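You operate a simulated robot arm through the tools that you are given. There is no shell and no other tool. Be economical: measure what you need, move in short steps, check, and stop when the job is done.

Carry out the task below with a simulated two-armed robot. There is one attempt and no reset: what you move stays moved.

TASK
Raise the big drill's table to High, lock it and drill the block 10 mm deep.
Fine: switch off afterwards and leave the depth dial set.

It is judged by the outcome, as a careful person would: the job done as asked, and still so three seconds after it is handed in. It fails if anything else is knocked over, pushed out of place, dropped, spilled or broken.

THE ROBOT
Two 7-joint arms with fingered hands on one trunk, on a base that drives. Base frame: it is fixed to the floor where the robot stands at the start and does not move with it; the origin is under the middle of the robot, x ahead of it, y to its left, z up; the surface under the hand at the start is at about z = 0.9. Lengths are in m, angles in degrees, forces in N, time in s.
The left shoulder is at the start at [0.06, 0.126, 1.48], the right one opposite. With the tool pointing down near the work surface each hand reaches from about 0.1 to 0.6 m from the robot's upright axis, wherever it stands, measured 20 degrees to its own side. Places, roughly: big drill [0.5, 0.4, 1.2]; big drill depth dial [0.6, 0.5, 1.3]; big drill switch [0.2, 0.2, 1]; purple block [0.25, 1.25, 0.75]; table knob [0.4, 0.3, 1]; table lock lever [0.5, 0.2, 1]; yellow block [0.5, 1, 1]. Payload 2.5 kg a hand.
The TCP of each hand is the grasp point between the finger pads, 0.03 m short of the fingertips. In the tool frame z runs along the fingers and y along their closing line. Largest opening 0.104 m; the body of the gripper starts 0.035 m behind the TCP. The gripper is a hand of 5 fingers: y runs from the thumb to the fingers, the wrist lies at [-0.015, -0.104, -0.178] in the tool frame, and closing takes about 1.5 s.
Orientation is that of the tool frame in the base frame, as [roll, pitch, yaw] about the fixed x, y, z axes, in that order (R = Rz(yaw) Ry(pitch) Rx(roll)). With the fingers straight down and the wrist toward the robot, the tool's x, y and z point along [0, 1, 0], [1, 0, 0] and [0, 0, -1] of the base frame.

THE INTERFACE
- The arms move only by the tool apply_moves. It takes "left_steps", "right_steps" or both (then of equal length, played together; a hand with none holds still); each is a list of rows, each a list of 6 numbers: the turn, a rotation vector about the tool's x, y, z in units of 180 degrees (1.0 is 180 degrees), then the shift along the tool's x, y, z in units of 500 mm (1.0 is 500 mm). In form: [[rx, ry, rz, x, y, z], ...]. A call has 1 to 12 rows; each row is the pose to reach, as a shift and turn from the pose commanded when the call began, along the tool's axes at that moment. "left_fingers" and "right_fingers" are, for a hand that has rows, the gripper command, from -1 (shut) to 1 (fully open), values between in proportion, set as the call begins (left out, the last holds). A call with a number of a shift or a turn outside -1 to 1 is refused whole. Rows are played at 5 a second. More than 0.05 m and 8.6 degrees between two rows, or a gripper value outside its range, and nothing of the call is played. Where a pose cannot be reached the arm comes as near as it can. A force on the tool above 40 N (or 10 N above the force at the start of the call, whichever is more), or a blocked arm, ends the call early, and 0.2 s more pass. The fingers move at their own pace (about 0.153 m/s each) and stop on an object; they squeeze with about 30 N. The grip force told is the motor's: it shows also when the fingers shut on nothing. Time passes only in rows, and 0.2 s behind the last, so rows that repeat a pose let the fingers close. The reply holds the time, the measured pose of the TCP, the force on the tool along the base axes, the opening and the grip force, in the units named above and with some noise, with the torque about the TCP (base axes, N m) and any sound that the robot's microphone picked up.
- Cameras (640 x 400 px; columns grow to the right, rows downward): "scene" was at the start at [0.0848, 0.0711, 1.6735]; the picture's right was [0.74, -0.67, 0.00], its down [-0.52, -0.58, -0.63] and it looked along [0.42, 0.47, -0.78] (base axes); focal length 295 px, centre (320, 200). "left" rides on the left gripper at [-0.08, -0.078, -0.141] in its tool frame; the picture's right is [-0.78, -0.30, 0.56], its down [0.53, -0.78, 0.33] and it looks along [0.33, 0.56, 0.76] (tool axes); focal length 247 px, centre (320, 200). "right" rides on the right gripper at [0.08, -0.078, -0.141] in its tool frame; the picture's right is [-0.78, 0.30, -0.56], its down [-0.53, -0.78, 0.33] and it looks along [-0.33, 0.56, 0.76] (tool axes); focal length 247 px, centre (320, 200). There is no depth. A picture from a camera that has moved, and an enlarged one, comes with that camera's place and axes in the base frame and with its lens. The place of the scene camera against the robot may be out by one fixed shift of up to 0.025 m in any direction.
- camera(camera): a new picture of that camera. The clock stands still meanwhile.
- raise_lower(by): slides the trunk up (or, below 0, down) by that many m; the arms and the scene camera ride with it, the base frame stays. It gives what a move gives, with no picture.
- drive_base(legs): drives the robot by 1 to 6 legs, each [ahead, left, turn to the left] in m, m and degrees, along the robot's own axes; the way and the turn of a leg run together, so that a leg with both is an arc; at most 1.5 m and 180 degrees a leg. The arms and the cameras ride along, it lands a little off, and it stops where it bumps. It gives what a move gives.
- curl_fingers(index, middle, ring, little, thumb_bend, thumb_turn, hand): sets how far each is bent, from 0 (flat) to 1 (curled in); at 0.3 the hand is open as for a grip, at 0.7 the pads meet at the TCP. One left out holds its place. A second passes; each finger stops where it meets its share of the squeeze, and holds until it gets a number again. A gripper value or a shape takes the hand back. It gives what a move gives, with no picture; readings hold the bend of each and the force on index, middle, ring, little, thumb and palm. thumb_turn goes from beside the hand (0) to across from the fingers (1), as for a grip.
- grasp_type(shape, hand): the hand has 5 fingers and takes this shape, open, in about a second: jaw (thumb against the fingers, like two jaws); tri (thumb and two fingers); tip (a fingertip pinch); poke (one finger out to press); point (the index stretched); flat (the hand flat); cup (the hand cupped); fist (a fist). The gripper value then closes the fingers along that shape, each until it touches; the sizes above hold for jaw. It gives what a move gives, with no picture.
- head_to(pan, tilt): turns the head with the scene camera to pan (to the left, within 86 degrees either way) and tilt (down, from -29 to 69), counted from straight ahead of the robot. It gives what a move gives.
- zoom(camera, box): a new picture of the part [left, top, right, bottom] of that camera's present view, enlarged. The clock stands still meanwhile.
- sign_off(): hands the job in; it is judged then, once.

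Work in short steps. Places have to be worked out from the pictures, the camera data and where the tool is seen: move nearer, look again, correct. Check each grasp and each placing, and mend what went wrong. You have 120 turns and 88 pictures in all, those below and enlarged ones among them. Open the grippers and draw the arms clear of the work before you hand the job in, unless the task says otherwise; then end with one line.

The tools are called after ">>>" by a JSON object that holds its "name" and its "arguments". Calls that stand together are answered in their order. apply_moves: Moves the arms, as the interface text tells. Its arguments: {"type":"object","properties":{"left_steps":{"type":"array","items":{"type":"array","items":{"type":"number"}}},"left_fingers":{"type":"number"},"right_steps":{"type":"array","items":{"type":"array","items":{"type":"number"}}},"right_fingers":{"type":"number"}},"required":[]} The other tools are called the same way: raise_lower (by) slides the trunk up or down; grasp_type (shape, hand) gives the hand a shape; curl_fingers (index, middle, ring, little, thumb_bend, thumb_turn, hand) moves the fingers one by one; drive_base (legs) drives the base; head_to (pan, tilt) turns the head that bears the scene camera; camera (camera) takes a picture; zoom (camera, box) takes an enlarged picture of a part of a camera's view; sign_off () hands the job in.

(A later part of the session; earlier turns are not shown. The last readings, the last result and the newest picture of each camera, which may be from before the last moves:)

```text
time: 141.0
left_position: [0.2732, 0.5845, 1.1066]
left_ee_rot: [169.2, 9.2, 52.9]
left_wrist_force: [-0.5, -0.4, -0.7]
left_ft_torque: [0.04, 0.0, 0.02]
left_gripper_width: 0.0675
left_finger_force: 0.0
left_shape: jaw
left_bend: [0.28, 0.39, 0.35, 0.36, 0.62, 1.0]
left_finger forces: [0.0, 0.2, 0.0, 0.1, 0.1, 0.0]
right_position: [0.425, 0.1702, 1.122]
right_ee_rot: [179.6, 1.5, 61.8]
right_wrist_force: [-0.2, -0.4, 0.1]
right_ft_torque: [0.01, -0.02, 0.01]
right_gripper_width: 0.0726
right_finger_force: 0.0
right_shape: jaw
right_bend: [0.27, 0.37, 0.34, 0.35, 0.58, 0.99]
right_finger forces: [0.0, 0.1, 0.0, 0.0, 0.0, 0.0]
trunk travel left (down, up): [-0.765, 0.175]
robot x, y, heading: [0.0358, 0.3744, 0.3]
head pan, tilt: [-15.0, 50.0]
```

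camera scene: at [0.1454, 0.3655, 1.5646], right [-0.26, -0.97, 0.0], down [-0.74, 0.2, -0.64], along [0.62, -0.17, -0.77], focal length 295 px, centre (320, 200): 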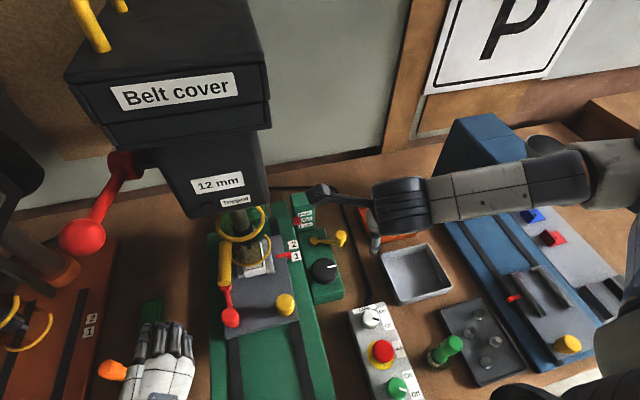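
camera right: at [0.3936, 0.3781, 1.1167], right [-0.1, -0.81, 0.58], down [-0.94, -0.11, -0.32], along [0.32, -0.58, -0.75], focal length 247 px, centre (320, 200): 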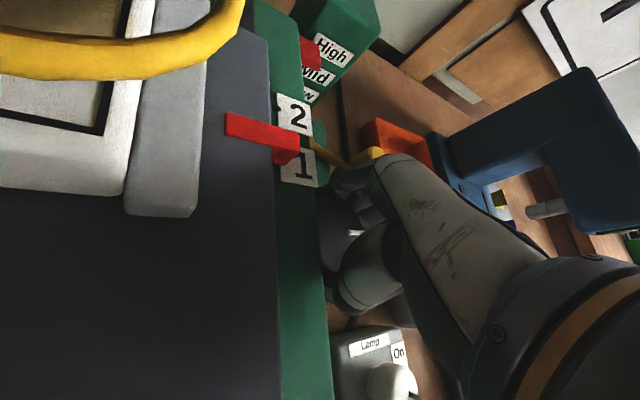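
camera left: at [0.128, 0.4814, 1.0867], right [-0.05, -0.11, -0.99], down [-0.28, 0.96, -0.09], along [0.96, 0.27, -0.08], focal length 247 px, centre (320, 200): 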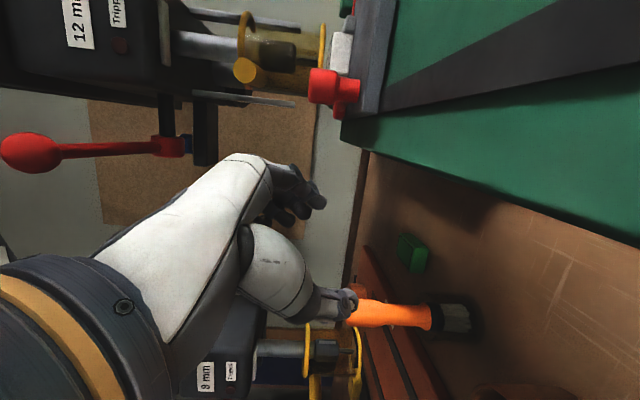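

Now the lock: with fingers shut, I go to the near side of the lever ball (0.435, 0.197) and will push it back in +x.

>>> {"name": "apply_moves", "arguments": {"right_steps": [[0, 0, -0.043, 0.02, -0.003, 0], [0, 0, -0.086, 0.04, -0.006, 0], [0, 0, -0.129, 0.057, -0.008, 0], [0, 0, -0.129, 0.057, -0.008, 0.06], [0, 0, -0.129, 0.057, -0.008, 0.13], [0, 0, -0.129, 0.057, -0.008, 0.2], [0, 0, -0.129, 0.057, -0.008, 0.27]], "right_fingers": -1}}

>>> {"name": "camera", "arguments": {"camera": "right"}}

```text
time: 142.6
left_position: [0.2738, 0.5833, 1.106]
left_ee_rot: [169.3, 9.3, 52.9]
left_wrist_force: [0.2, 0.8, -0.6]
left_ft_torque: [-0.05, -0.01, 0.0]
left_gripper_width: 0.0675
left_finger_force: 0.1
left_shape: jaw
left_bend: [0.28, 0.39, 0.35, 0.36, 0.62, 1.0]
left_finger forces: [0.1, 0.0, 0.0, 0.1, 0.0, 0.1]
right_position: [0.4333, 0.2108, 0.9904]
right_ee_rot: [-179.2, 0.1, 85.8]
right_wrist_force: [0.1, -0.3, 1.3]
right_ft_torque: [0.0, 0.01, -0.03]
right_gripper_width: 0.0
right_finger_force: 30.5
right_shape: jaw
right_bend: [0.7, 0.7, 0.7, 0.7, 0.46, 1.0]
right_finger forces: [0.1, 0.0, 0.0, 0.0, 0.0, 0.0]
right hand out of reach, approached as far as the arm can: row 7
trunk travel left (down, up): [-0.765, 0.175]
robot x, y, heading: [0.0346, 0.3689, 0.1]
head pan, tilt: [-15.0, 50.0]
```

```text
12 pictures are left
camera right: at [0.363, 0.2951, 1.1314], right [0.25, -0.8, 0.55], down [-0.82, -0.48, -0.32], along [0.52, -0.37, -0.77], focal length 247 px, centre (320, 200)
```

right: 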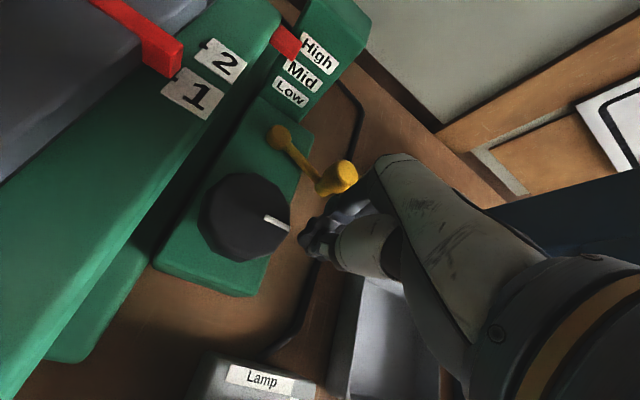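

From this lower view the pointer clearly sits at High. The closed fingers are on the near side of the ball; I push it in +x to lock.

>>> {"name": "apply_moves", "arguments": {"right_steps": [[0, 0, 0, 0, 0.03, 0], [0, 0, 0, 0, 0.06, 0], [0, 0, 0, 0, 0.09, 0], [0, 0, 0, 0.002, 0.12, 0], [0, 0, 0, 0.004, 0.15, 0], [0, 0, 0, 0.006, 0.18, 0], [0, 0, 0, 0.008, 0.2, 0]]}}

>>> {"name": "camera", "arguments": {"camera": "right"}}

```text
time: 144.2
left_position: [0.273, 0.5826, 1.1064]
left_ee_rot: [169.3, 9.3, 52.9]
left_wrist_force: [-0.1, -0.2, -0.4]
left_ft_torque: [0.04, 0.01, 0.03]
left_gripper_width: 0.0678
left_finger_force: 0.0
left_shape: jaw
left_bend: [0.28, 0.39, 0.35, 0.36, 0.62, 1.0]
left_finger forces: [0.0, 0.0, 0.0, 0.0, 0.1, 0.1]
right_position: [0.5342, 0.1872, 0.9826]
right_ee_rot: [-179.6, 1.6, 84.8]
right_wrist_force: [-2.6, -9.2, -0.4]
right_ft_torque: [-0.03, 0.02, -0.06]
right_gripper_width: 0.0
right_finger_force: 30.1
right_shape: jaw
right_bend: [0.7, 0.7, 0.7, 0.7, 0.46, 1.0]
right_finger forces: [12.2, 0.0, 0.1, 0.0, 0.1, 0.0]
trunk travel left (down, up): [-0.765, 0.175]
robot x, y, heading: [0.0368, 0.3711, 0.3]
head pan, tilt: [-15.0, 50.0]
```

```text
11 pictures are left
camera right: at [0.4643, 0.2766, 1.1218], right [0.23, -0.78, 0.58], down [-0.82, -0.47, -0.31], along [0.52, -0.4, -0.75], focal length 247 px, centre (320, 200)
```

right: 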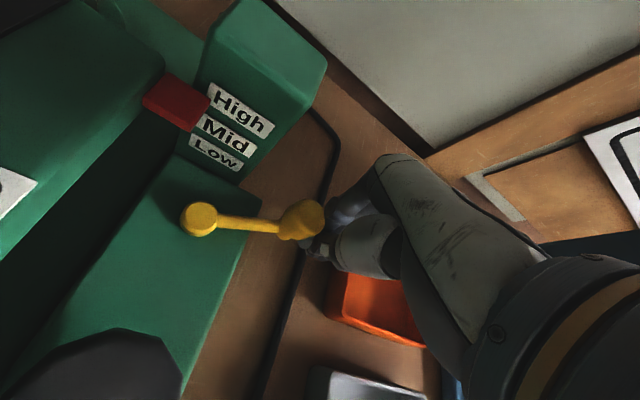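

Lever direction is back at −63° (original locked −62°): locked. Next the drill switch (green knob at about (0.19, 0.205, 0.96)): I lift the hand, back the base off 0.12.

>>> {"name": "apply_moves", "arguments": {"right_steps": [[0, 0, 0, -0.01, -0.02, -0.08], [0, 0, 0, -0.02, -0.06, -0.16], [0, 0, 0, -0.03, -0.14, -0.22], [0, 0, 0, -0.03, -0.22, -0.24]], "right_fingers": 0.3}}

>>> {"name": "drive_base", "arguments": {"legs": [[-0.14, 0, 0]]}}

```text
refused: row 3 steps farther than a row can; nothing moved
```

```text
time: 145.6
left_position: [0.1362, 0.583, 1.1065]
left_ee_rot: [169.2, 9.3, 52.9]
left_wrist_force: [-0.3, 0.3, 0.8]
left_ft_torque: [0.01, 0.01, 0.01]
left_gripper_width: 0.0675
left_finger_force: 0.1
left_shape: jaw
left_bend: [0.28, 0.39, 0.35, 0.36, 0.62, 1.0]
left_finger forces: [0.1, 0.0, 0.0, 0.0, 0.0, 0.0]
right_position: [0.3963, 0.1898, 0.9842]
right_ee_rot: [-179.7, 1.5, 84.9]
right_wrist_force: [0.4, -0.9, 0.3]
right_ft_torque: [0.02, -0.03, -0.01]
right_gripper_width: 0.0
right_finger_force: 30.0
right_shape: jaw
right_bend: [0.7, 0.7, 0.7, 0.7, 0.47, 1.0]
right_finger forces: [0.1, 0.0, 0.0, 0.0, 0.0, 0.0]
trunk travel left (down, up): [-0.765, 0.175]
robot x, y, heading: [-0.0996, 0.3697, -0.2]
head pan, tilt: [-15.0, 50.0]
```

The base backed while the lift was refused; no force remains. I lift the hand now and check the lever.

>>> {"name": "apply_moves", "arguments": {"right_steps": [[0, 0, 0, 0, 0, -0.08], [0, 0, 0, 0, 0, -0.16], [0, 0, 0, 0, -0.04, -0.2]], "right_fingers": 0.3}}

>>> {"name": "camera", "arguments": {"camera": "right"}}

```text
time: 146.4
left_position: [0.1367, 0.5835, 1.1058]
left_ee_rot: [169.3, 9.2, 52.8]
left_wrist_force: [0.5, 0.3, 0.4]
left_ft_torque: [0.02, 0.03, -0.03]
left_gripper_width: 0.0677
left_finger_force: 0.0
left_shape: jaw
left_bend: [0.28, 0.39, 0.35, 0.36, 0.62, 1.0]
left_finger forces: [0.0, 0.0, 0.1, 0.0, 0.0, 0.0]
right_position: [0.3779, 0.1935, 1.0843]
right_ee_rot: [-179.7, 1.5, 85.1]
right_wrist_force: [0.1, -0.6, -0.7]
right_ft_torque: [0.0, 0.0, -0.01]
right_gripper_width: 0.0676
right_finger_force: 0.1
right_shape: jaw
right_bend: [0.28, 0.39, 0.36, 0.36, 0.62, 1.0]
right_finger forces: [0.1, 0.0, 0.0, 0.0, 0.0, 0.1]
trunk travel left (down, up): [-0.765, 0.175]
robot x, y, heading: [-0.0996, 0.368, 0.1]
head pan, tilt: [-15.0, 50.0]
```

```text
10 pictures are left
camera right: at [0.3065, 0.2824, 1.223], right [0.23, -0.78, 0.58], down [-0.82, -0.47, -0.31], along [0.52, -0.4, -0.76], focal length 247 px, centre (320, 200)
```

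right: 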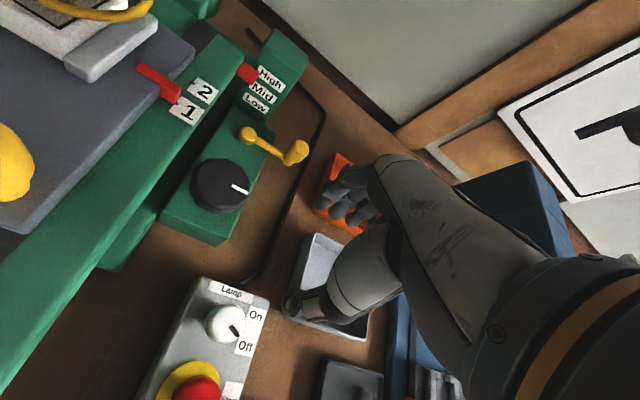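

The retreat dragged the lever partly back (~half way). I drive forward again and re-push it.

>>> {"name": "drive_base", "arguments": {"legs": [[0.13, 0, 0]]}}

```text
time: 147.6
left_position: [0.265, 0.5843, 1.1065]
left_ee_rot: [169.3, 9.3, 52.9]
left_wrist_force: [-1.4, -0.1, 0.4]
left_ft_torque: [0.02, -0.01, -0.02]
left_gripper_width: 0.0676
left_finger_force: 0.0
left_shape: jaw
left_bend: [0.28, 0.39, 0.35, 0.36, 0.62, 1.0]
left_finger forces: [0.1, 0.0, 0.1, 0.1, 0.0, 0.1]
right_position: [0.5061, 0.1947, 1.083]
right_ee_rot: [-179.5, 1.5, 85.2]
right_wrist_force: [1.2, -0.8, 1.1]
right_ft_torque: [0.02, 0.03, 0.01]
right_gripper_width: 0.0676
right_finger_force: 0.1
right_shape: jaw
right_bend: [0.28, 0.39, 0.36, 0.36, 0.62, 1.0]
right_finger forces: [0.0, 0.0, 0.0, 0.0, 0.0, 0.0]
trunk travel left (down, up): [-0.765, 0.175]
robot x, y, heading: [0.0282, 0.3711, 0.2]
head pan, tilt: [-15.0, 50.0]
```

Position closed fingers on the near side of the ball again.

>>> {"name": "apply_moves", "arguments": {"right_steps": [[0, 0, 0, 0.008, -0.05, 0], [0, 0, 0, 0.02, -0.104, 0], [0, 0, 0, 0.02, -0.104, 0.06], [0, 0, 0, 0.02, -0.104, 0.13], [0, 0, 0, 0.02, -0.104, 0.196]], "right_fingers": -1}}

```text
time: 148.8
left_position: [0.2645, 0.5831, 1.106]
left_ee_rot: [169.2, 9.3, 52.9]
left_wrist_force: [-0.3, 0.0, -1.1]
left_ft_torque: [0.01, -0.01, 0.03]
left_gripper_width: 0.0675
left_finger_force: 0.0
left_shape: jaw
left_bend: [0.28, 0.39, 0.35, 0.36, 0.62, 1.0]
left_finger forces: [0.0, 0.1, 0.0, 0.0, 0.0, 0.0]
right_position: [0.4533, 0.2057, 0.9853]
right_ee_rot: [-179.6, 1.5, 85.1]
right_wrist_force: [-0.6, 1.1, -0.7]
right_ft_torque: [0.0, -0.02, -0.01]
right_gripper_width: 0.0
right_finger_force: 30.0
right_shape: jaw
right_bend: [0.7, 0.7, 0.7, 0.7, 0.47, 1.0]
right_finger forces: [0.0, 0.1, 0.0, 0.0, 0.0, 0.0]
trunk travel left (down, up): [-0.765, 0.175]
robot x, y, heading: [0.0289, 0.3689, 0.1]
head pan, tilt: [-15.0, 50.0]
```

Push +x along the arc, keeping y steady.

>>> {"name": "apply_moves", "arguments": {"right_steps": [[0, 0, 0, 0.004, 0.03, 0], [0, 0, 0, 0.008, 0.06, 0], [0, 0, 0, 0.012, 0.085, 0], [0, 0, 0, 0.016, 0.105, 0], [0, 0, 0, 0.018, 0.125, 0]]}}

```text
time: 150.0
left_position: [0.2611, 0.583, 1.108]
left_ee_rot: [169.0, 9.1, 52.9]
left_wrist_force: [-0.3, -0.4, -0.2]
left_ft_torque: [-0.01, -0.01, 0.0]
left_gripper_width: 0.0677
left_finger_force: 0.1
left_shape: jaw
left_bend: [0.28, 0.39, 0.35, 0.36, 0.62, 1.0]
left_finger forces: [0.0, 0.0, 0.0, 0.0, 0.0, 0.1]
right_position: [0.5106, 0.2087, 0.9843]
right_ee_rot: [-179.4, 1.6, 85.0]
right_wrist_force: [-29.1, -8.1, 8.7]
right_ft_torque: [0.0, -0.42, -0.3]
right_gripper_width: 0.0
right_finger_force: 30.3
right_shape: jaw
right_bend: [0.7, 0.7, 0.7, 0.7, 0.46, 1.0]
right_finger forces: [20.2, 14.6, 0.1, 0.0, 0.1, 0.0]
trunk travel left (down, up): [-0.765, 0.175]
robot x, y, heading: [0.03, 0.3706, 0.2]
head pan, tilt: [-15.0, 50.0]
```

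A firm 29 N stop: the lever is fully locked. I retreat straight back then up.

>>> {"name": "apply_moves", "arguments": {"right_steps": [[0, 0, 0, -0.002, -0.04, 0], [0, 0, 0, -0.004, -0.08, 0], [0, 0, 0, -0.004, -0.08, -0.08], [0, 0, 0, -0.004, -0.08, -0.16], [0, 0, 0, -0.004, -0.08, -0.22]]}}

```text
time: 151.2
left_position: [0.2647, 0.5839, 1.1053]
left_ee_rot: [169.3, 9.3, 52.9]
left_wrist_force: [0.8, 1.0, 0.6]
left_ft_torque: [0.0, -0.01, 0.03]
left_gripper_width: 0.0677
left_finger_force: 0.0
left_shape: jaw
left_bend: [0.28, 0.39, 0.35, 0.36, 0.62, 1.0]
left_finger forces: [0.1, 0.0, 0.1, 0.0, 0.1, 0.0]
right_position: [0.4788, 0.2157, 1.0948]
right_ee_rot: [-179.7, 1.4, 85.0]
right_wrist_force: [0.2, 0.6, 0.2]
right_ft_torque: [-0.01, -0.02, 0.02]
right_gripper_width: 0.0
right_finger_force: 29.7
right_shape: jaw
right_bend: [0.7, 0.7, 0.7, 0.7, 0.47, 1.0]
right_finger forces: [0.0, 0.0, 0.1, 0.0, 0.0, 0.0]
trunk travel left (down, up): [-0.765, 0.175]
robot x, y, heading: [0.0284, 0.368, 0.3]
head pan, tilt: [-15.0, 50.0]
```

Drive back 0.13, away from the drill with the hand high.

>>> {"name": "drive_base", "arguments": {"legs": [[-0.13, 0, 0]]}}

>>> {"name": "apply_moves", "arguments": {"right_steps": [[0, 0, 0, 0, -0.08, 0], [0, 0, 0, -0.01, -0.16, 0], [0, 0, 0, -0.02, -0.24, 0], [0, 0, 0, -0.02, -0.3, 0.03]], "right_fingers": 0.3}}

>>> {"name": "camera", "arguments": {"camera": "right"}}

```text
time: 152.5
left_position: [0.1359, 0.5833, 1.1067]
left_ee_rot: [169.1, 9.3, 52.8]
left_wrist_force: [0.2, -0.2, -0.4]
left_ft_torque: [-0.01, -0.02, 0.01]
left_gripper_width: 0.0677
left_finger_force: 0.0
left_shape: jaw
left_bend: [0.28, 0.39, 0.35, 0.36, 0.62, 1.0]
left_finger forces: [0.1, 0.0, 0.0, 0.0, 0.0, 0.1]
right_position: [0.3498, 0.2149, 1.0957]
right_ee_rot: [-179.6, 1.5, 85.0]
right_wrist_force: [-0.5, 0.3, 0.2]
right_ft_torque: [0.0, 0.0, -0.01]
right_gripper_width: 0.0
right_finger_force: 29.8
right_shape: jaw
right_bend: [0.7, 0.7, 0.7, 0.7, 0.47, 1.0]
right_finger forces: [0.0, 0.1, 0.1, 0.0, 0.1, 0.2]
trunk travel left (down, up): [-0.765, 0.175]
robot x, y, heading: [-0.0981, 0.37, 0.1]
head pan, tilt: [-15.0, 50.0]
```

```text
time: 153.5
left_position: [0.1372, 0.584, 1.1064]
left_ee_rot: [169.3, 9.3, 52.9]
left_wrist_force: [-0.6, -0.7, 0.3]
left_ft_torque: [-0.03, 0.0, -0.01]
left_gripper_width: 0.0677
left_finger_force: 0.2
left_shape: jaw
left_bend: [0.28, 0.39, 0.35, 0.36, 0.62, 1.0]
left_finger forces: [0.0, 0.0, 0.0, 0.1, 0.0, 0.1]
right_position: [0.2235, 0.2214, 1.0696]
right_ee_rot: [-179.8, 1.4, 85.1]
right_wrist_force: [0.0, -1.2, -0.4]
right_ft_torque: [0.04, -0.02, 0.04]
right_gripper_width: 0.0675
right_finger_force: 0.2
right_shape: jaw
right_bend: [0.28, 0.39, 0.36, 0.36, 0.62, 1.0]
right_finger forces: [0.0, 0.0, 0.1, 0.1, 0.1, 0.1]
right hand out of reach, approached as far as the arm can: row 3, 4
trunk travel left (down, up): [-0.765, 0.175]
robot x, y, heading: [-0.0989, 0.3723, 0.3]
head pan, tilt: [-15.0, 50.0]
```

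```text
9 pictures are left
camera right: at [0.1527, 0.3108, 1.2065], right [0.23, -0.79, 0.57], down [-0.82, -0.47, -0.32], along [0.52, -0.4, -0.76], focal length 247 px, centre (320, 200)
```

right: 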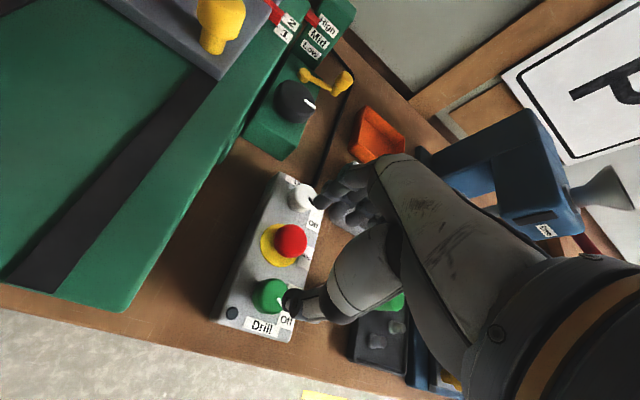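

The green knob is at about (0.194, 0.200, 0.945). The arm is too folded here; I back the base another 0.1 and reposition.

>>> {"name": "drive_base", "arguments": {"legs": [[-0.11, 0, 0]]}}

```text
time: 154.7
left_position: [0.0263, 0.5836, 1.106]
left_ee_rot: [169.1, 9.2, 53.0]
left_wrist_force: [0.0, -0.5, 0.2]
left_ft_torque: [0.02, -0.01, 0.02]
left_gripper_width: 0.0676
left_finger_force: 0.0
left_shape: jaw
left_bend: [0.28, 0.39, 0.35, 0.36, 0.62, 1.0]
left_finger forces: [0.0, 0.0, 0.0, 0.1, 0.1, 0.1]
right_position: [0.1116, 0.2223, 1.0678]
right_ee_rot: [-179.7, 1.4, 85.2]
right_wrist_force: [-0.1, -0.3, 0.7]
right_ft_torque: [-0.01, 0.0, 0.02]
right_gripper_width: 0.0678
right_finger_force: 0.0
right_shape: jaw
right_bend: [0.28, 0.39, 0.36, 0.36, 0.62, 1.0]
right_finger forces: [0.1, 0.0, 0.1, 0.1, 0.1, 0.0]
trunk travel left (down, up): [-0.765, 0.175]
robot x, y, heading: [-0.2125, 0.3715, 0.4]
head pan, tilt: [-15.0, 50.0]
```

Move above the green knob with yaw ~62, ready for a counterclockwise turn.

>>> {"name": "apply_moves", "arguments": {"right_steps": [[0, 0, 0.043, 0.002, 0.05, 0], [0, 0, 0.086, 0.004, 0.1, 0], [0, 0, 0.128, 0.006, 0.15, 0.0], [0, 0, 0.128, 0.008, 0.208, 0.04], [0, 0, 0.128, 0.008, 0.208, 0.12]]}}

>>> {"name": "zoom", "arguments": {"camera": "right", "box": [200, 100, 420, 340]}}

```text
time: 155.9
left_position: [0.0268, 0.5837, 1.1062]
left_ee_rot: [169.3, 9.3, 53.0]
left_wrist_force: [0.7, 0.9, -0.8]
left_ft_torque: [-0.01, 0.04, 0.02]
left_gripper_width: 0.0677
left_finger_force: 0.1
left_shape: jaw
left_bend: [0.28, 0.39, 0.35, 0.36, 0.62, 1.0]
left_finger forces: [0.1, 0.0, 0.1, 0.0, 0.1, 0.1]
right_position: [0.2149, 0.2171, 1.008]
right_ee_rot: [179.7, 1.4, 62.2]
right_wrist_force: [0.2, -0.5, 0.6]
right_ft_torque: [0.0, -0.02, 0.04]
right_gripper_width: 0.0675
right_finger_force: 0.0
right_shape: jaw
right_bend: [0.28, 0.39, 0.36, 0.36, 0.62, 1.0]
right_finger forces: [0.0, 0.0, 0.0, 0.0, 0.0, 0.0]
trunk travel left (down, up): [-0.765, 0.175]
robot x, y, heading: [-0.2094, 0.369, 0.3]
head pan, tilt: [-15.0, 50.0]
```

```text
1.67 times, centred on (310, 220) of right
camera zoom: at [0.1845, 0.3267, 1.1452], right [-0.1, -0.81, 0.58], down [-0.94, -0.12, -0.32], along [0.33, -0.57, -0.75], focal length 412 px, centre (337, 167)
```

zoom: 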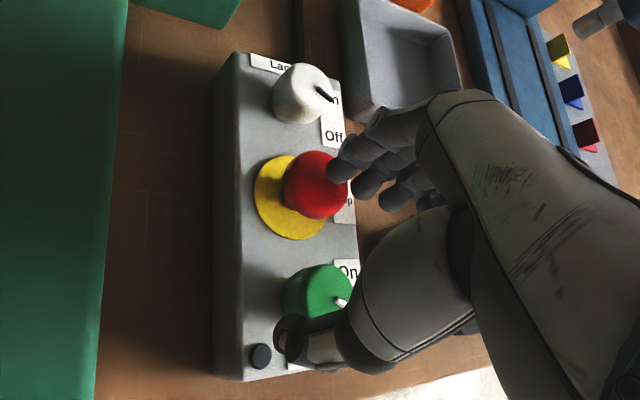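

The index is right above the Stop button, so I'll grip the green knob with the closing line along y instead (yaw ~20). Raise, rotate, recenter.

>>> {"name": "apply_moves", "arguments": {"right_steps": [[0, 0, 0, 0, 0, -0.06], [0, 0, 0.046, -0.02, -0.01, -0.07], [0, 0, 0.092, -0.04, -0.014, -0.07], [0, 0, 0.138, -0.05, -0.017, -0.07], [0, 0, 0.184, -0.05, -0.017, -0.07], [0, 0, 0.23, -0.05, -0.017, -0.07]], "right_fingers": 0.1}}

>>> {"name": "zoom", "arguments": {"camera": "right", "box": [200, 100, 420, 340]}}

```text
time: 157.3
left_position: [0.0265, 0.5839, 1.1062]
left_ee_rot: [169.2, 9.2, 53.0]
left_wrist_force: [0.0, 0.2, 0.4]
left_ft_torque: [0.0, 0.02, 0.02]
left_gripper_width: 0.0674
left_finger_force: 0.1
left_shape: jaw
left_bend: [0.28, 0.39, 0.35, 0.36, 0.62, 1.0]
left_finger forces: [0.0, 0.0, 0.0, 0.0, 0.0, 0.0]
right_position: [0.1963, 0.1977, 1.0428]
right_ee_rot: [178.8, 1.0, 20.6]
right_wrist_force: [0.0, -0.7, 0.2]
right_ft_torque: [0.03, 0.0, -0.03]
right_gripper_width: 0.0574
right_finger_force: 0.0
right_shape: jaw
right_bend: [0.74, 0.42, 0.39, 0.42, 0.67, 1.0]
right_finger forces: [0.0, 0.0, 0.0, 0.1, 0.1, 0.0]
trunk travel left (down, up): [-0.765, 0.175]
robot x, y, heading: [-0.2132, 0.3732, 0.3]
head pan, tilt: [-15.0, 50.0]
```

```text
1.67 times, centred on (310, 220) of right
camera zoom: at [0.2447, 0.302, 1.1794], right [-0.62, -0.54, 0.58], down [-0.78, 0.53, -0.34], along [-0.12, -0.66, -0.74], focal length 412 px, centre (337, 167)
```

zoom: 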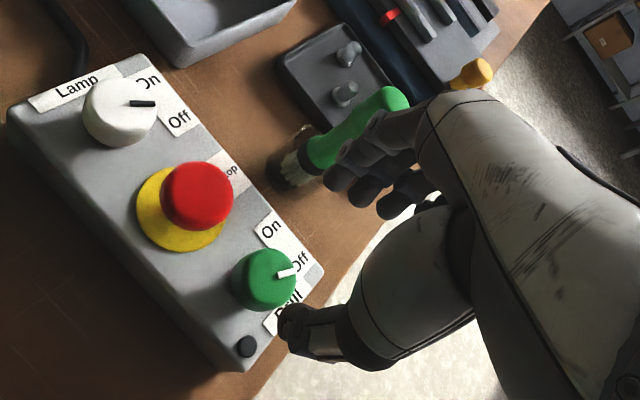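

Aligned: the knob is directly below the grasp point. Descend ~75 mm and close.

>>> {"name": "apply_moves", "arguments": {"right_steps": [[0, 0, 0, 0, 0, 0.06], [0, 0, 0, 0, 0, 0.11], [0, 0, 0, 0, 0, 0.15]], "right_fingers": 0.25}}

>>> {"name": "apply_moves", "arguments": {"right_steps": [[0, 0, 0, 0, 0, 0], [0, 0, 0, 0, 0, 0], [0, 0, 0, 0, 0, 0], [0, 0, 0, 0, 0, 0], [0, 0, 0, 0, 0, 0]], "right_fingers": -1}}

```text
time: 158.1
left_position: [0.0255, 0.5841, 1.1072]
left_ee_rot: [169.2, 9.2, 53.0]
left_wrist_force: [-0.4, -1.0, -0.1]
left_ft_torque: [-0.01, 0.0, -0.01]
left_gripper_width: 0.0675
left_finger_force: 0.0
left_shape: jaw
left_bend: [0.28, 0.39, 0.35, 0.36, 0.62, 1.0]
left_finger forces: [0.1, 0.1, 0.0, 0.0, 0.0, 0.0]
right_position: [0.1964, 0.1974, 0.971]
right_ee_rot: [178.8, 0.5, 20.7]
right_wrist_force: [1.0, -1.0, 17.1]
right_ft_torque: [0.69, 0.2, 0.03]
right_gripper_width: 0.0637
right_finger_force: 0.1
right_shape: jaw
right_bend: [0.28, 0.4, 0.36, 0.37, 0.65, 1.0]
right_finger forces: [0.1, 0.1, 0.0, 0.0, 17.6, 0.1]
trunk travel left (down, up): [-0.765, 0.175]
robot x, y, heading: [-0.2087, 0.373, -0.1]
head pan, tilt: [-15.0, 50.0]
```

```text
time: 159.3
left_position: [0.0258, 0.584, 1.1069]
left_ee_rot: [169.2, 9.2, 53.0]
left_wrist_force: [-0.2, 0.0, -0.8]
left_ft_torque: [0.02, -0.04, -0.01]
left_gripper_width: 0.0675
left_finger_force: 0.1
left_shape: jaw
left_bend: [0.28, 0.39, 0.35, 0.36, 0.62, 1.0]
left_finger forces: [0.0, 0.0, 0.0, 0.0, 0.0, 0.1]
right_position: [0.1966, 0.1965, 0.97]
right_ee_rot: [178.5, 0.5, 20.7]
right_wrist_force: [3.1, -6.2, 31.6]
right_ft_torque: [-0.23, -0.41, -0.06]
right_gripper_width: 0.0201
right_finger_force: 29.7
right_shape: jaw
right_bend: [0.7, 0.7, 0.7, 0.7, 0.73, 1.0]
right_finger forces: [67.6, 11.1, 0.1, 0.0, 40.1, 0.1]
trunk travel left (down, up): [-0.765, 0.175]
robot x, y, heading: [-0.2119, 0.3746, 0.2]
head pan, tilt: [-15.0, 50.0]
```

Held (20 mm), pressing down a bit; I lift 5 mm and turn CCW ~52°.

>>> {"name": "apply_moves", "arguments": {"right_steps": [[0, 0, 0, 0, 0, -0.01], [0, 0, -0.046, 0, 0, -0.01], [0, 0, -0.092, 0, 0, -0.01], [0, 0, -0.138, 0, 0, -0.01], [0, 0, -0.184, 0, 0, -0.01], [0, 0, -0.23, 0, 0, -0.01], [0, 0, -0.276, 0, 0, -0.01], [0, 0, -0.29, 0, 0, -0.01]]}}

>>> {"name": "zoom", "arguments": {"camera": "right", "box": [200, 100, 420, 340]}}

```text
time: 161.1
left_position: [0.0275, 0.5839, 1.1046]
left_ee_rot: [169.3, 9.4, 52.9]
left_wrist_force: [-0.2, -0.1, -0.2]
left_ft_torque: [-0.02, 0.0, 0.02]
left_gripper_width: 0.0676
left_finger_force: 0.0
left_shape: jaw
left_bend: [0.28, 0.39, 0.35, 0.36, 0.62, 1.0]
left_finger forces: [0.0, 0.0, 0.0, 0.0, 0.0, 0.1]
right_position: [0.1972, 0.1984, 0.9719]
right_ee_rot: [-179.9, 1.4, 73.1]
right_wrist_force: [11.9, 5.7, -2.0]
right_ft_torque: [-0.15, -1.01, -0.33]
right_gripper_width: 0.0164
right_finger_force: 30.4
right_shape: jaw
right_bend: [0.7, 0.7, 0.7, 0.7, 0.73, 0.96]
right_finger forces: [57.9, 4.8, 0.0, 0.0, 30.8, 0.1]
trunk travel left (down, up): [-0.765, 0.175]
robot x, y, heading: [-0.2114, 0.3705, -0.1]
head pan, tilt: [-15.0, 50.0]
```

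```text
1.67 times, centred on (310, 220) of right
camera zoom: at [0.1468, 0.2998, 1.111], right [0.06, -0.82, 0.57], down [-0.9, -0.29, -0.32], along [0.43, -0.5, -0.75], focal length 412 px, centre (337, 167)
```

zoom: 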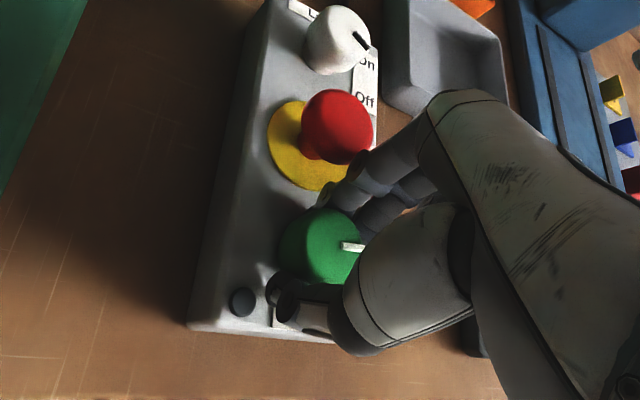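

The mark turned ~31° (now pointing straight right), not quite On. I open slightly, lift, rotate back to yaw 20 and regrip for the rest, keeping off the Stop button.

>>> {"name": "apply_moves", "arguments": {"right_steps": [[0, 0, 0, 0, 0, 0], [0, 0, 0, 0, 0, 0], [0, 0, 0, 0, 0, -0.05], [0, 0, 0, 0, 0, -0.1], [0, 0, 0.046, 0, 0, -0.1], [0, 0, 0.092, 0, 0, -0.1], [0, 0, 0.138, 0, 0, -0.1], [0, 0, 0.184, 0, 0, -0.1], [0, 0, 0.23, 0, 0, -0.1], [0, 0, 0.276, 0, 0, -0.1]], "right_fingers": -0.3}}

>>> {"name": "apply_moves", "arguments": {"right_steps": [[0, 0, 0, 0, 0, 0.0], [0, 0, 0, 0, 0, 0.05], [0, 0, 0, 0, 0, 0.092]], "right_fingers": 0.1}}

>>> {"name": "apply_moves", "arguments": {"right_steps": [[0, 0, 0, 0, 0, 0], [0, 0, 0, 0, 0, 0], [0, 0, 0, 0, 0, 0], [0, 0, 0, 0, 0, 0], [0, 0, 0, 0, 0, 0], [0, 0, -0.046, 0, 0, 0], [0, 0, -0.092, 0, 0, 0], [0, 0, -0.138, 0, 0, 0], [0, 0, -0.184, 0, 0, 0], [0, 0, -0.23, 0, 0, 0]], "right_fingers": -1}}

```text
time: 163.3
left_position: [0.0266, 0.5831, 1.1061]
left_ee_rot: [169.2, 9.4, 53.0]
left_wrist_force: [0.8, 0.0, 0.2]
left_ft_torque: [-0.01, 0.0, -0.01]
left_gripper_width: 0.0675
left_finger_force: 0.0
left_shape: jaw
left_bend: [0.28, 0.39, 0.35, 0.36, 0.62, 1.0]
left_finger forces: [0.0, 0.1, 0.1, 0.0, 0.1, 0.1]
right_position: [0.1978, 0.1971, 1.0222]
right_ee_rot: [178.9, 1.0, 23.1]
right_wrist_force: [0.0, 0.6, 0.1]
right_ft_torque: [0.0, 0.0, 0.0]
right_gripper_width: 0.0364
right_finger_force: 0.0
right_shape: jaw
right_bend: [0.74, 0.51, 0.48, 0.46, 0.73, 1.0]
right_finger forces: [0.0, 0.0, 0.1, 0.0, 0.0, 0.0]
trunk travel left (down, up): [-0.765, 0.175]
robot x, y, heading: [-0.2101, 0.3715, 0.4]
head pan, tilt: [-15.0, 50.0]
```

```text
time: 164.1
left_position: [0.0261, 0.5849, 1.1055]
left_ee_rot: [169.2, 9.2, 53.1]
left_wrist_force: [0.3, -0.4, -0.3]
left_ft_torque: [0.04, -0.01, -0.03]
left_gripper_width: 0.0677
left_finger_force: 0.1
left_shape: jaw
left_bend: [0.28, 0.39, 0.35, 0.36, 0.62, 1.0]
left_finger forces: [0.1, 0.1, 0.0, 0.1, 0.1, 0.0]
right_position: [0.1968, 0.1964, 0.9769]
right_ee_rot: [178.9, 1.0, 23.3]
right_wrist_force: [0.0, 0.6, 0.6]
right_ft_torque: [0.01, 0.02, 0.03]
right_gripper_width: 0.057
right_finger_force: 0.0
right_shape: jaw
right_bend: [0.74, 0.43, 0.39, 0.42, 0.67, 1.0]
right_finger forces: [0.1, 0.0, 0.0, 0.0, 0.1, 0.0]
trunk travel left (down, up): [-0.765, 0.175]
robot x, y, heading: [-0.2103, 0.372, 0.3]
head pan, tilt: [-15.0, 50.0]
```

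```text
time: 166.3
left_position: [0.0264, 0.5822, 1.1063]
left_ee_rot: [169.2, 9.3, 53.0]
left_wrist_force: [0.2, -0.8, 0.4]
left_ft_torque: [0.03, -0.02, -0.02]
left_gripper_width: 0.0675
left_finger_force: 0.1
left_shape: jaw
left_bend: [0.28, 0.39, 0.35, 0.36, 0.62, 1.0]
left_finger forces: [0.0, 0.1, 0.0, 0.1, 0.0, 0.0]
right_position: [0.1969, 0.1956, 0.976]
right_ee_rot: [179.9, 1.7, 64.6]
right_wrist_force: [-3.2, -2.7, -6.5]
right_ft_torque: [-0.09, 0.13, -0.33]
right_gripper_width: 0.0211
right_finger_force: 29.9
right_shape: jaw
right_bend: [0.65, 0.7, 0.7, 0.7, 0.73, 0.91]
right_finger forces: [21.4, 7.7, 0.0, 0.1, 29.7, 0.0]
trunk travel left (down, up): [-0.765, 0.175]
robot x, y, heading: [-0.206, 0.3704, 0.4]
head pan, tilt: [-15.0, 50.0]
```

No sound yet. I release, lift, and take one look at the switch.

>>> {"name": "apply_moves", "arguments": {"right_steps": [[0, 0, 0, 0, 0, 0], [0, 0, 0, 0, 0, 0], [0, 0, 0, 0, 0, -0.05], [0, 0, 0, 0, 0, -0.1], [0, 0, 0.046, 0, 0, -0.13], [0, 0, 0.092, 0, 0, -0.13], [0, 0, 0.138, 0, 0, -0.13], [0, 0, 0.184, 0, 0, -0.13], [0, 0, 0.23, 0, 0, -0.13]], "right_fingers": -0.3}}

>>> {"name": "camera", "arguments": {"camera": "right"}}

```text
time: 168.3
left_position: [0.0267, 0.5845, 1.1055]
left_ee_rot: [169.2, 9.3, 52.9]
left_wrist_force: [0.5, 0.1, -0.4]
left_ft_torque: [-0.04, 0.0, 0.01]
left_gripper_width: 0.0676
left_finger_force: 0.1
left_shape: jaw
left_bend: [0.28, 0.39, 0.35, 0.36, 0.62, 1.0]
left_finger forces: [0.0, 0.0, 0.1, 0.1, 0.1, 0.1]
right_position: [0.1962, 0.1986, 1.0413]
right_ee_rot: [178.9, 0.9, 23.1]
right_wrist_force: [-0.5, 0.2, 1.2]
right_ft_torque: [-0.02, -0.02, -0.03]
right_gripper_width: 0.0364
right_finger_force: 0.0
right_shape: jaw
right_bend: [0.74, 0.51, 0.48, 0.46, 0.73, 1.0]
right_finger forces: [0.0, 0.0, 0.1, 0.0, 0.1, 0.0]
trunk travel left (down, up): [-0.765, 0.175]
robot x, y, heading: [-0.212, 0.3692, 0.1]
head pan, tilt: [-15.0, 50.0]
```

```text
5 pictures are left
camera right: at [0.2403, 0.3041, 1.1789], right [-0.59, -0.56, 0.58], down [-0.8, 0.5, -0.34], along [-0.1, -0.66, -0.74], focal length 247 px, centre (320, 200)
```

right: 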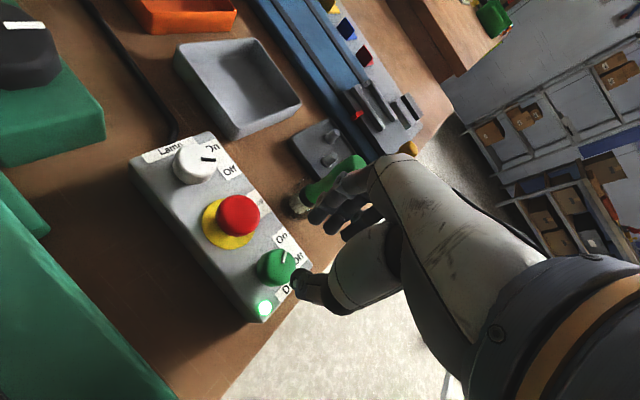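

The indicator lamp is lit and the mark points to On: the drill is running. Now the feed: raise the trunk fully for the left arm.

>>> {"name": "raise_lower", "arguments": {"by": 0.17}}

>>> {"name": "drive_base", "arguments": {"legs": [[0.15, 0, 0]]}}

```text
time: 170.2
left_position: [0.0261, 0.5834, 1.2774]
left_ee_rot: [169.3, 9.2, 53.0]
left_wrist_force: [0.8, 0.8, 0.3]
left_ft_torque: [0.01, 0.02, -0.01]
left_gripper_width: 0.0676
left_finger_force: 0.1
left_shape: jaw
left_bend: [0.28, 0.39, 0.35, 0.36, 0.62, 1.0]
left_finger forces: [0.0, 0.0, 0.0, 0.0, 0.0, 0.1]
right_position: [0.1979, 0.1988, 1.211]
right_ee_rot: [178.9, 1.0, 23.3]
right_wrist_force: [0.4, -0.9, 0.8]
right_ft_torque: [0.05, 0.02, -0.03]
right_gripper_width: 0.0365
right_finger_force: 0.0
right_shape: jaw
right_bend: [0.74, 0.51, 0.48, 0.46, 0.73, 1.0]
right_finger forces: [0.0, 0.0, 0.0, 0.1, 0.0, 0.0]
trunk travel left (down, up): [-0.935, 0.005]
robot x, y, heading: [-0.2119, 0.3733, 0.4]
head pan, tilt: [-15.0, 50.0]
```

```text
time: 171.6
left_position: [0.1743, 0.5841, 1.276]
left_ee_rot: [169.1, 9.2, 52.9]
left_wrist_force: [-0.1, 0.2, 0.5]
left_ft_torque: [-0.01, 0.02, 0.0]
left_gripper_width: 0.0676
left_finger_force: 0.0
left_shape: jaw
left_bend: [0.28, 0.39, 0.35, 0.36, 0.62, 1.0]
left_finger forces: [0.0, 0.0, 0.1, 0.0, 0.0, 0.0]
right_position: [0.3457, 0.1982, 1.2112]
right_ee_rot: [178.9, 0.9, 23.2]
right_wrist_force: [1.1, 0.0, -1.2]
right_ft_torque: [-0.04, 0.01, -0.02]
right_gripper_width: 0.0364
right_finger_force: 0.0
right_shape: jaw
right_bend: [0.74, 0.51, 0.48, 0.46, 0.73, 1.0]
right_finger forces: [0.1, 0.1, 0.1, 0.0, 0.0, 0.0]
trunk travel left (down, up): [-0.935, 0.005]
robot x, y, heading: [-0.0634, 0.3709, 0.2]
head pan, tilt: [-15.0, 50.0]
```

Bring the left hand up and over above the feed ball (est. (0.348, 0.53, 1.33)), straightening its orientation on the way.

>>> {"name": "apply_moves", "arguments": {"left_steps": [[0.015, 0.013, 0.025, 0.038, 0.035, -0.053], [0.03, 0.026, 0.05, 0.076, 0.07, -0.106], [0.045, 0.039, 0.075, 0.115, 0.106, -0.16], [0.06, 0.051, 0.1, 0.153, 0.141, -0.213], [0.06, 0.051, 0.1, 0.175, 0.19, -0.258], [0.06, 0.051, 0.1, 0.197, 0.24, -0.304], [0.06, 0.051, 0.1, 0.156, 0.293, -0.287], [0.06, 0.051, 0.1, 0.115, 0.345, -0.27], [0.06, 0.051, 0.1, 0.073, 0.398, -0.253]], "left_fingers": 0.6}}

```text
time: 173.6
left_position: [0.3498, 0.5271, 1.4277]
left_ee_rot: [179.1, -1.8, 36.0]
left_wrist_force: [-0.4, 0.0, 0.2]
left_ft_torque: [0.0, -0.01, -0.01]
left_gripper_width: 0.0832
left_finger_force: 0.2
left_shape: jaw
left_bend: [0.27, 0.34, 0.32, 0.33, 0.5, 0.99]
left_finger forces: [0.0, 0.2, 0.0, 0.0, 0.0, 0.0]
right_position: [0.3465, 0.1976, 1.2122]
right_ee_rot: [179.0, 1.0, 23.2]
right_wrist_force: [0.0, 0.2, -0.5]
right_ft_torque: [0.0, 0.0, 0.02]
right_gripper_width: 0.0363
right_finger_force: 0.1
right_shape: jaw
right_bend: [0.74, 0.51, 0.48, 0.46, 0.73, 1.0]
right_finger forces: [0.0, 0.1, 0.0, 0.0, 0.2, 0.1]
trunk travel left (down, up): [-0.935, 0.005]
robot x, y, heading: [-0.0611, 0.3677, 0.2]
head pan, tilt: [-15.0, 50.0]
```

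Exactly where intended. One picture from the left camera to align with the ball.

>>> {"name": "camera", "arguments": {"camera": "left"}}

```text
4 pictures are left
camera left: at [0.2366, 0.5424, 1.5654], right [-0.78, -0.21, -0.59], down [-0.01, 0.94, -0.33], along [0.62, -0.25, -0.74], focal length 247 px, centre (320, 200)
```

left: 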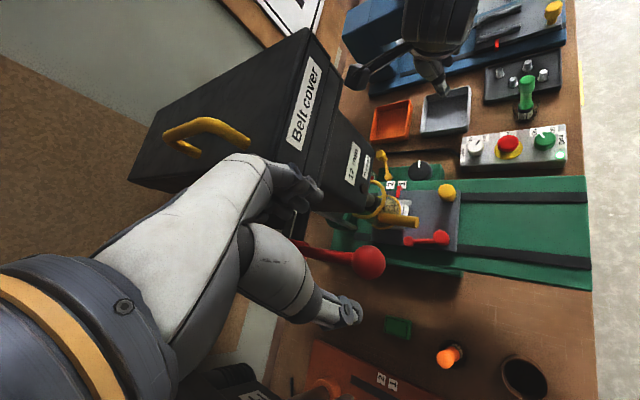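

The ball lies exactly under the grasp point. Descend 0.1 m around it.

>>> {"name": "apply_moves", "arguments": {"left_steps": [[0, 0, 0, 0, 0, 0.07], [0, 0, 0, 0, 0, 0.14], [0, 0, 0, 0, 0, 0.2]]}}

>>> {"name": "apply_moves", "arguments": {"left_steps": [[0, 0, 0, 0, 0, 0], [0, 0, 0, 0, 0, 0], [0, 0, 0, 0, 0, 0], [0, 0, 0, 0, 0, 0], [0, 0, 0, 0, 0, 0], [0, 0, 0, 0, 0, 0]], "left_fingers": -1}}

```text
time: 174.4
left_position: [0.3534, 0.5275, 1.3294]
left_ee_rot: [179.0, -1.8, 36.0]
left_wrist_force: [0.1, -0.1, 0.7]
left_ft_torque: [0.0, 0.03, 0.03]
left_gripper_width: 0.0831
left_finger_force: 0.0
left_shape: jaw
left_bend: [0.27, 0.34, 0.32, 0.33, 0.5, 0.99]
left_finger forces: [0.0, 0.1, 0.0, 0.0, 0.0, 0.0]
right_position: [0.3461, 0.1978, 1.2119]
right_ee_rot: [178.9, 1.1, 23.2]
right_wrist_force: [0.4, 0.2, 0.1]
right_ft_torque: [-0.02, -0.01, 0.0]
right_gripper_width: 0.0365
right_finger_force: 0.0
right_shape: jaw
right_bend: [0.74, 0.51, 0.48, 0.46, 0.73, 1.0]
right_finger forces: [0.1, 0.0, 0.0, 0.0, 0.0, 0.0]
trunk travel left (down, up): [-0.935, 0.005]
robot x, y, heading: [-0.0627, 0.3698, -0.1]
head pan, tilt: [-15.0, 50.0]
```

```text
time: 175.8
left_position: [0.3536, 0.5292, 1.3298]
left_ee_rot: [179.2, -1.7, 35.8]
left_wrist_force: [-3.8, -0.3, -12.3]
left_ft_torque: [-0.04, 0.03, -0.15]
left_gripper_width: 0.0217
left_finger_force: 29.7
left_shape: jaw
left_bend: [0.73, 0.58, 0.41, 0.62, 0.75, 1.0]
left_finger forces: [12.9, 7.1, 3.5, 0.0, 27.1, 0.0]
right_position: [0.3451, 0.1989, 1.2127]
right_ee_rot: [179.0, 1.0, 23.2]
right_wrist_force: [0.3, -0.1, 0.6]
right_ft_torque: [0.01, 0.05, -0.01]
right_gripper_width: 0.0366
right_finger_force: 0.1
right_shape: jaw
right_bend: [0.74, 0.51, 0.48, 0.46, 0.73, 1.0]
right_finger forces: [0.0, 0.1, 0.1, 0.1, 0.0, 0.0]
trunk travel left (down, up): [-0.935, 0.005]
robot x, y, heading: [-0.0596, 0.3721, 0.1]
head pan, tilt: [-15.0, 50.0]
```

Ball gripped. Pull it down along the arc around the hub, watching force.

>>> {"name": "apply_moves", "arguments": {"left_steps": [[0, 0, 0, -0.005, -0.003, 0.024], [0, 0, 0, -0.006, -0.005, 0.048], [0, 0, 0, -0.008, -0.006, 0.072], [0, 0, 0, -0.005, -0.003, 0.1]]}}

```text
time: 176.8
left_position: [0.3491, 0.5297, 1.2802]
left_ee_rot: [178.9, -1.9, 35.9]
left_wrist_force: [-17.2, 8.2, 4.9]
left_ft_torque: [-0.02, -0.48, 0.35]
left_gripper_width: 0.0184
left_finger_force: 30.5
left_shape: jaw
left_bend: [0.74, 0.74, 0.54, 0.71, 0.82, 1.0]
left_finger forces: [0.1, 0.1, 4.5, 10.2, 13.1, 0.1]
right_position: [0.3431, 0.1987, 1.2121]
right_ee_rot: [178.8, 0.8, 23.2]
right_wrist_force: [-0.2, 0.2, 0.0]
right_ft_torque: [-0.01, 0.0, 0.0]
right_gripper_width: 0.0363
right_finger_force: 0.1
right_shape: jaw
right_bend: [0.74, 0.51, 0.48, 0.46, 0.73, 1.0]
right_finger forces: [0.1, 0.0, 0.1, 0.0, 0.0, 0.0]
trunk travel left (down, up): [-0.935, 0.005]
robot x, y, heading: [-0.0621, 0.3707, 0.3]
head pan, tilt: [-15.0, 50.0]
```

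The grip is slipping along the ball; I continue down a little to see whether the palm/lever engages.

>>> {"name": "apply_moves", "arguments": {"left_steps": [[0, 0, 0, 0.003, 0.002, 0.024], [0, 0, 0, 0.006, 0.005, 0.048], [0, 0, 0, 0.012, 0.009, 0.072]]}}

```text
time: 177.7
left_position: [0.3563, 0.5323, 1.2479]
left_ee_rot: [179.1, -2.0, 35.9]
left_wrist_force: [-25.0, 11.5, 11.9]
left_ft_torque: [-0.39, -1.57, 0.42]
left_gripper_width: 0.0188
left_finger_force: 30.0
left_shape: jaw
left_bend: [0.74, 0.74, 0.54, 0.71, 0.82, 1.0]
left_finger forces: [0.1, 0.0, 12.2, 18.3, 16.6, 0.0]
right_position: [0.3422, 0.2006, 1.2139]
right_ee_rot: [178.7, 0.8, 23.3]
right_wrist_force: [0.5, -0.2, 0.3]
right_ft_torque: [0.0, 0.01, 0.01]
right_gripper_width: 0.0364
right_finger_force: 0.1
right_shape: jaw
right_bend: [0.74, 0.51, 0.48, 0.46, 0.73, 1.0]
right_finger forces: [0.1, 0.0, 0.1, 0.0, 0.0, 0.0]
trunk travel left (down, up): [-0.935, 0.005]
robot x, y, heading: [-0.0604, 0.3714, 0.2]
head pan, tilt: [-15.0, 50.0]
stopped in row 3 (left hand): the force on the tool passed its limit at 42 N (the readings are from after the stop); the commanded pose is now the measured one
```

Limit reached with force mostly in −x. A look to see where the lever is.

>>> {"name": "camera", "arguments": {"camera": "left"}}

```text
3 pictures are left
camera left: at [0.2413, 0.5469, 1.3854], right [-0.78, -0.21, -0.59], down [-0.01, 0.95, -0.32], along [0.62, -0.25, -0.74], focal length 247 px, centre (320, 200)
```

left: 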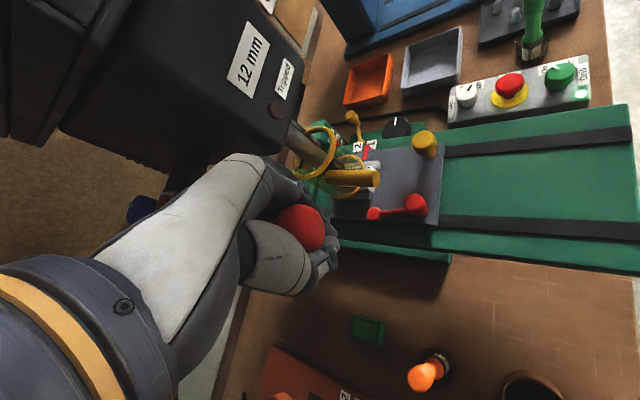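

The ball sits in my palm and is moving down with the hand; the −x force means the arc is farther out. I ease −x 8 mm and continue down.

>>> {"name": "apply_moves", "arguments": {"left_steps": [[0, 0, 0, -0.013, -0.009, 0], [0, 0, 0, -0.015, -0.011, 0.03], [0, 0, 0, -0.015, -0.011, 0.06], [0, 0, 0, -0.012, -0.009, 0.09], [0, 0, 0, -0.008, -0.006, 0.12]]}}

```text
time: 178.5
left_position: [0.3558, 0.5311, 1.2258]
left_ee_rot: [177.8, -3.0, 36.1]
left_wrist_force: [-10.1, 5.8, 11.1]
left_ft_torque: [-0.37, -0.97, 0.36]
left_gripper_width: 0.0167
left_finger_force: 30.5
left_shape: jaw
left_bend: [0.74, 0.74, 0.4, 0.71, 0.83, 1.0]
left_finger forces: [0.0, 0.0, 24.7, 25.5, 0.0, 0.0]
right_position: [0.3425, 0.1992, 1.2138]
right_ee_rot: [178.8, 0.9, 23.3]
right_wrist_force: [0.0, -0.2, -0.1]
right_ft_torque: [0.01, -0.03, 0.0]
right_gripper_width: 0.0364
right_finger_force: 0.0
right_shape: jaw
right_bend: [0.74, 0.51, 0.48, 0.46, 0.73, 1.0]
right_finger forces: [0.0, 0.0, 0.0, 0.0, 0.0, 0.1]
trunk travel left (down, up): [-0.935, 0.005]
robot x, y, heading: [-0.0606, 0.3691, -0.0]
head pan, tilt: [-15.0, 50.0]
stopped in row 4 (left hand): the force on the tool passed its limit at 45 N (the readings are from after the stop); the commanded pose is now the measured one
```

Possibly the depth stop or just wedged. I ease another 10 mm in −x and press down again to see whether it yields.

>>> {"name": "apply_moves", "arguments": {"left_steps": [[0, 0, 0, -0.012, -0.009, 0], [0, 0, 0, -0.024, -0.018, 0.0], [0, 0, 0, -0.024, -0.018, 0.03], [0, 0, 0, -0.024, -0.018, 0.06], [0, 0, 0, -0.02, -0.015, 0.09]]}}

```text
time: 179.4
left_position: [0.3525, 0.5318, 1.2144]
left_ee_rot: [175.9, -4.3, 36.6]
left_wrist_force: [-8.8, 6.1, 14.1]
left_ft_torque: [-0.33, -1.01, 0.39]
left_gripper_width: 0.0165
left_finger_force: 30.3
left_shape: jaw
left_bend: [0.74, 0.74, 0.36, 0.71, 0.83, 1.0]
left_finger forces: [0.0, 0.1, 24.7, 25.5, 0.1, 0.0]
right_position: [0.344, 0.1993, 1.2125]
right_ee_rot: [178.8, 0.9, 23.4]
right_wrist_force: [-0.8, -0.5, 0.7]
right_ft_torque: [-0.02, 0.01, 0.0]
right_gripper_width: 0.0361
right_finger_force: 0.1
right_shape: jaw
right_bend: [0.74, 0.51, 0.48, 0.46, 0.73, 1.0]
right_finger forces: [0.1, 0.0, 0.0, 0.0, 0.1, 0.0]
trunk travel left (down, up): [-0.935, 0.005]
robot x, y, heading: [-0.0599, 0.3698, 0.0]
head pan, tilt: [-15.0, 50.0]
stopped in row 4 (left hand): the force on the tool passed its limit at 46 N (the readings are from after the stop); the commanded pose is now the measured one
```

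It yields a bit each push — perhaps drilling resistance. I press more slowly (3 mm per row).

>>> {"name": "apply_moves", "arguments": {"left_steps": [[0, 0, 0, -0.004, -0.003, 0.006], [0, 0, 0, -0.006, -0.004, 0.012], [0, 0, 0, -0.006, -0.004, 0.018], [0, 0, 0, -0.006, -0.004, 0.024], [0, 0, 0, -0.006, -0.004, 0.03], [0, 0, 0, -0.006, -0.004, 0.036], [0, 0, 0, -0.006, -0.004, 0.042], [0, 0, 0, -0.006, -0.004, 0.048], [0, 0, 0, -0.006, -0.004, 0.054], [0, 0, 0, -0.006, -0.004, 0.06]]}}

```text
time: 180.8
left_position: [0.3564, 0.5295, 1.2033]
left_ee_rot: [174.8, -4.8, 36.9]
left_wrist_force: [-9.4, 2.4, 12.5]
left_ft_torque: [-0.28, -1.01, 0.33]
left_gripper_width: 0.0168
left_finger_force: 30.0
left_shape: jaw
left_bend: [0.74, 0.74, 0.36, 0.71, 0.83, 1.0]
left_finger forces: [0.0, 0.1, 28.4, 25.0, 0.0, 0.1]
right_position: [0.3436, 0.1996, 1.2125]
right_ee_rot: [178.8, 0.8, 23.2]
right_wrist_force: [0.2, -0.1, 0.2]
right_ft_torque: [0.01, 0.0, -0.03]
right_gripper_width: 0.0365
right_finger_force: 0.0
right_shape: jaw
right_bend: [0.74, 0.51, 0.48, 0.46, 0.73, 1.0]
right_finger forces: [0.0, 0.1, 0.0, 0.1, 0.1, 0.0]
trunk travel left (down, up): [-0.935, 0.005]
robot x, y, heading: [-0.062, 0.3696, 0.1]
head pan, tilt: [-15.0, 50.0]
stopped in row 7 (left hand): the force on the tool passed its limit at 42 N (the readings are from after the stop); the commanded pose is now the measured one
```

It keeps advancing. One scene zoom to see the spindle and lever.

>>> {"name": "zoom", "arguments": {"camera": "scene", "box": [40, 140, 320, 360]}}

```text
1.82 times, centred on (180, 250) of scene
camera zoom: at [0.0436, 0.3669, 1.7344], right [-0.26, -0.97, 0.0], down [-0.74, 0.2, -0.64], along [0.62, -0.16, -0.76], focal length 537 px, centre (574, 109)
```

zoom: 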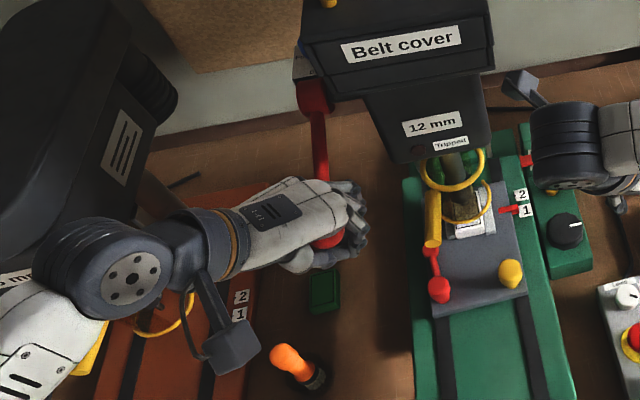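

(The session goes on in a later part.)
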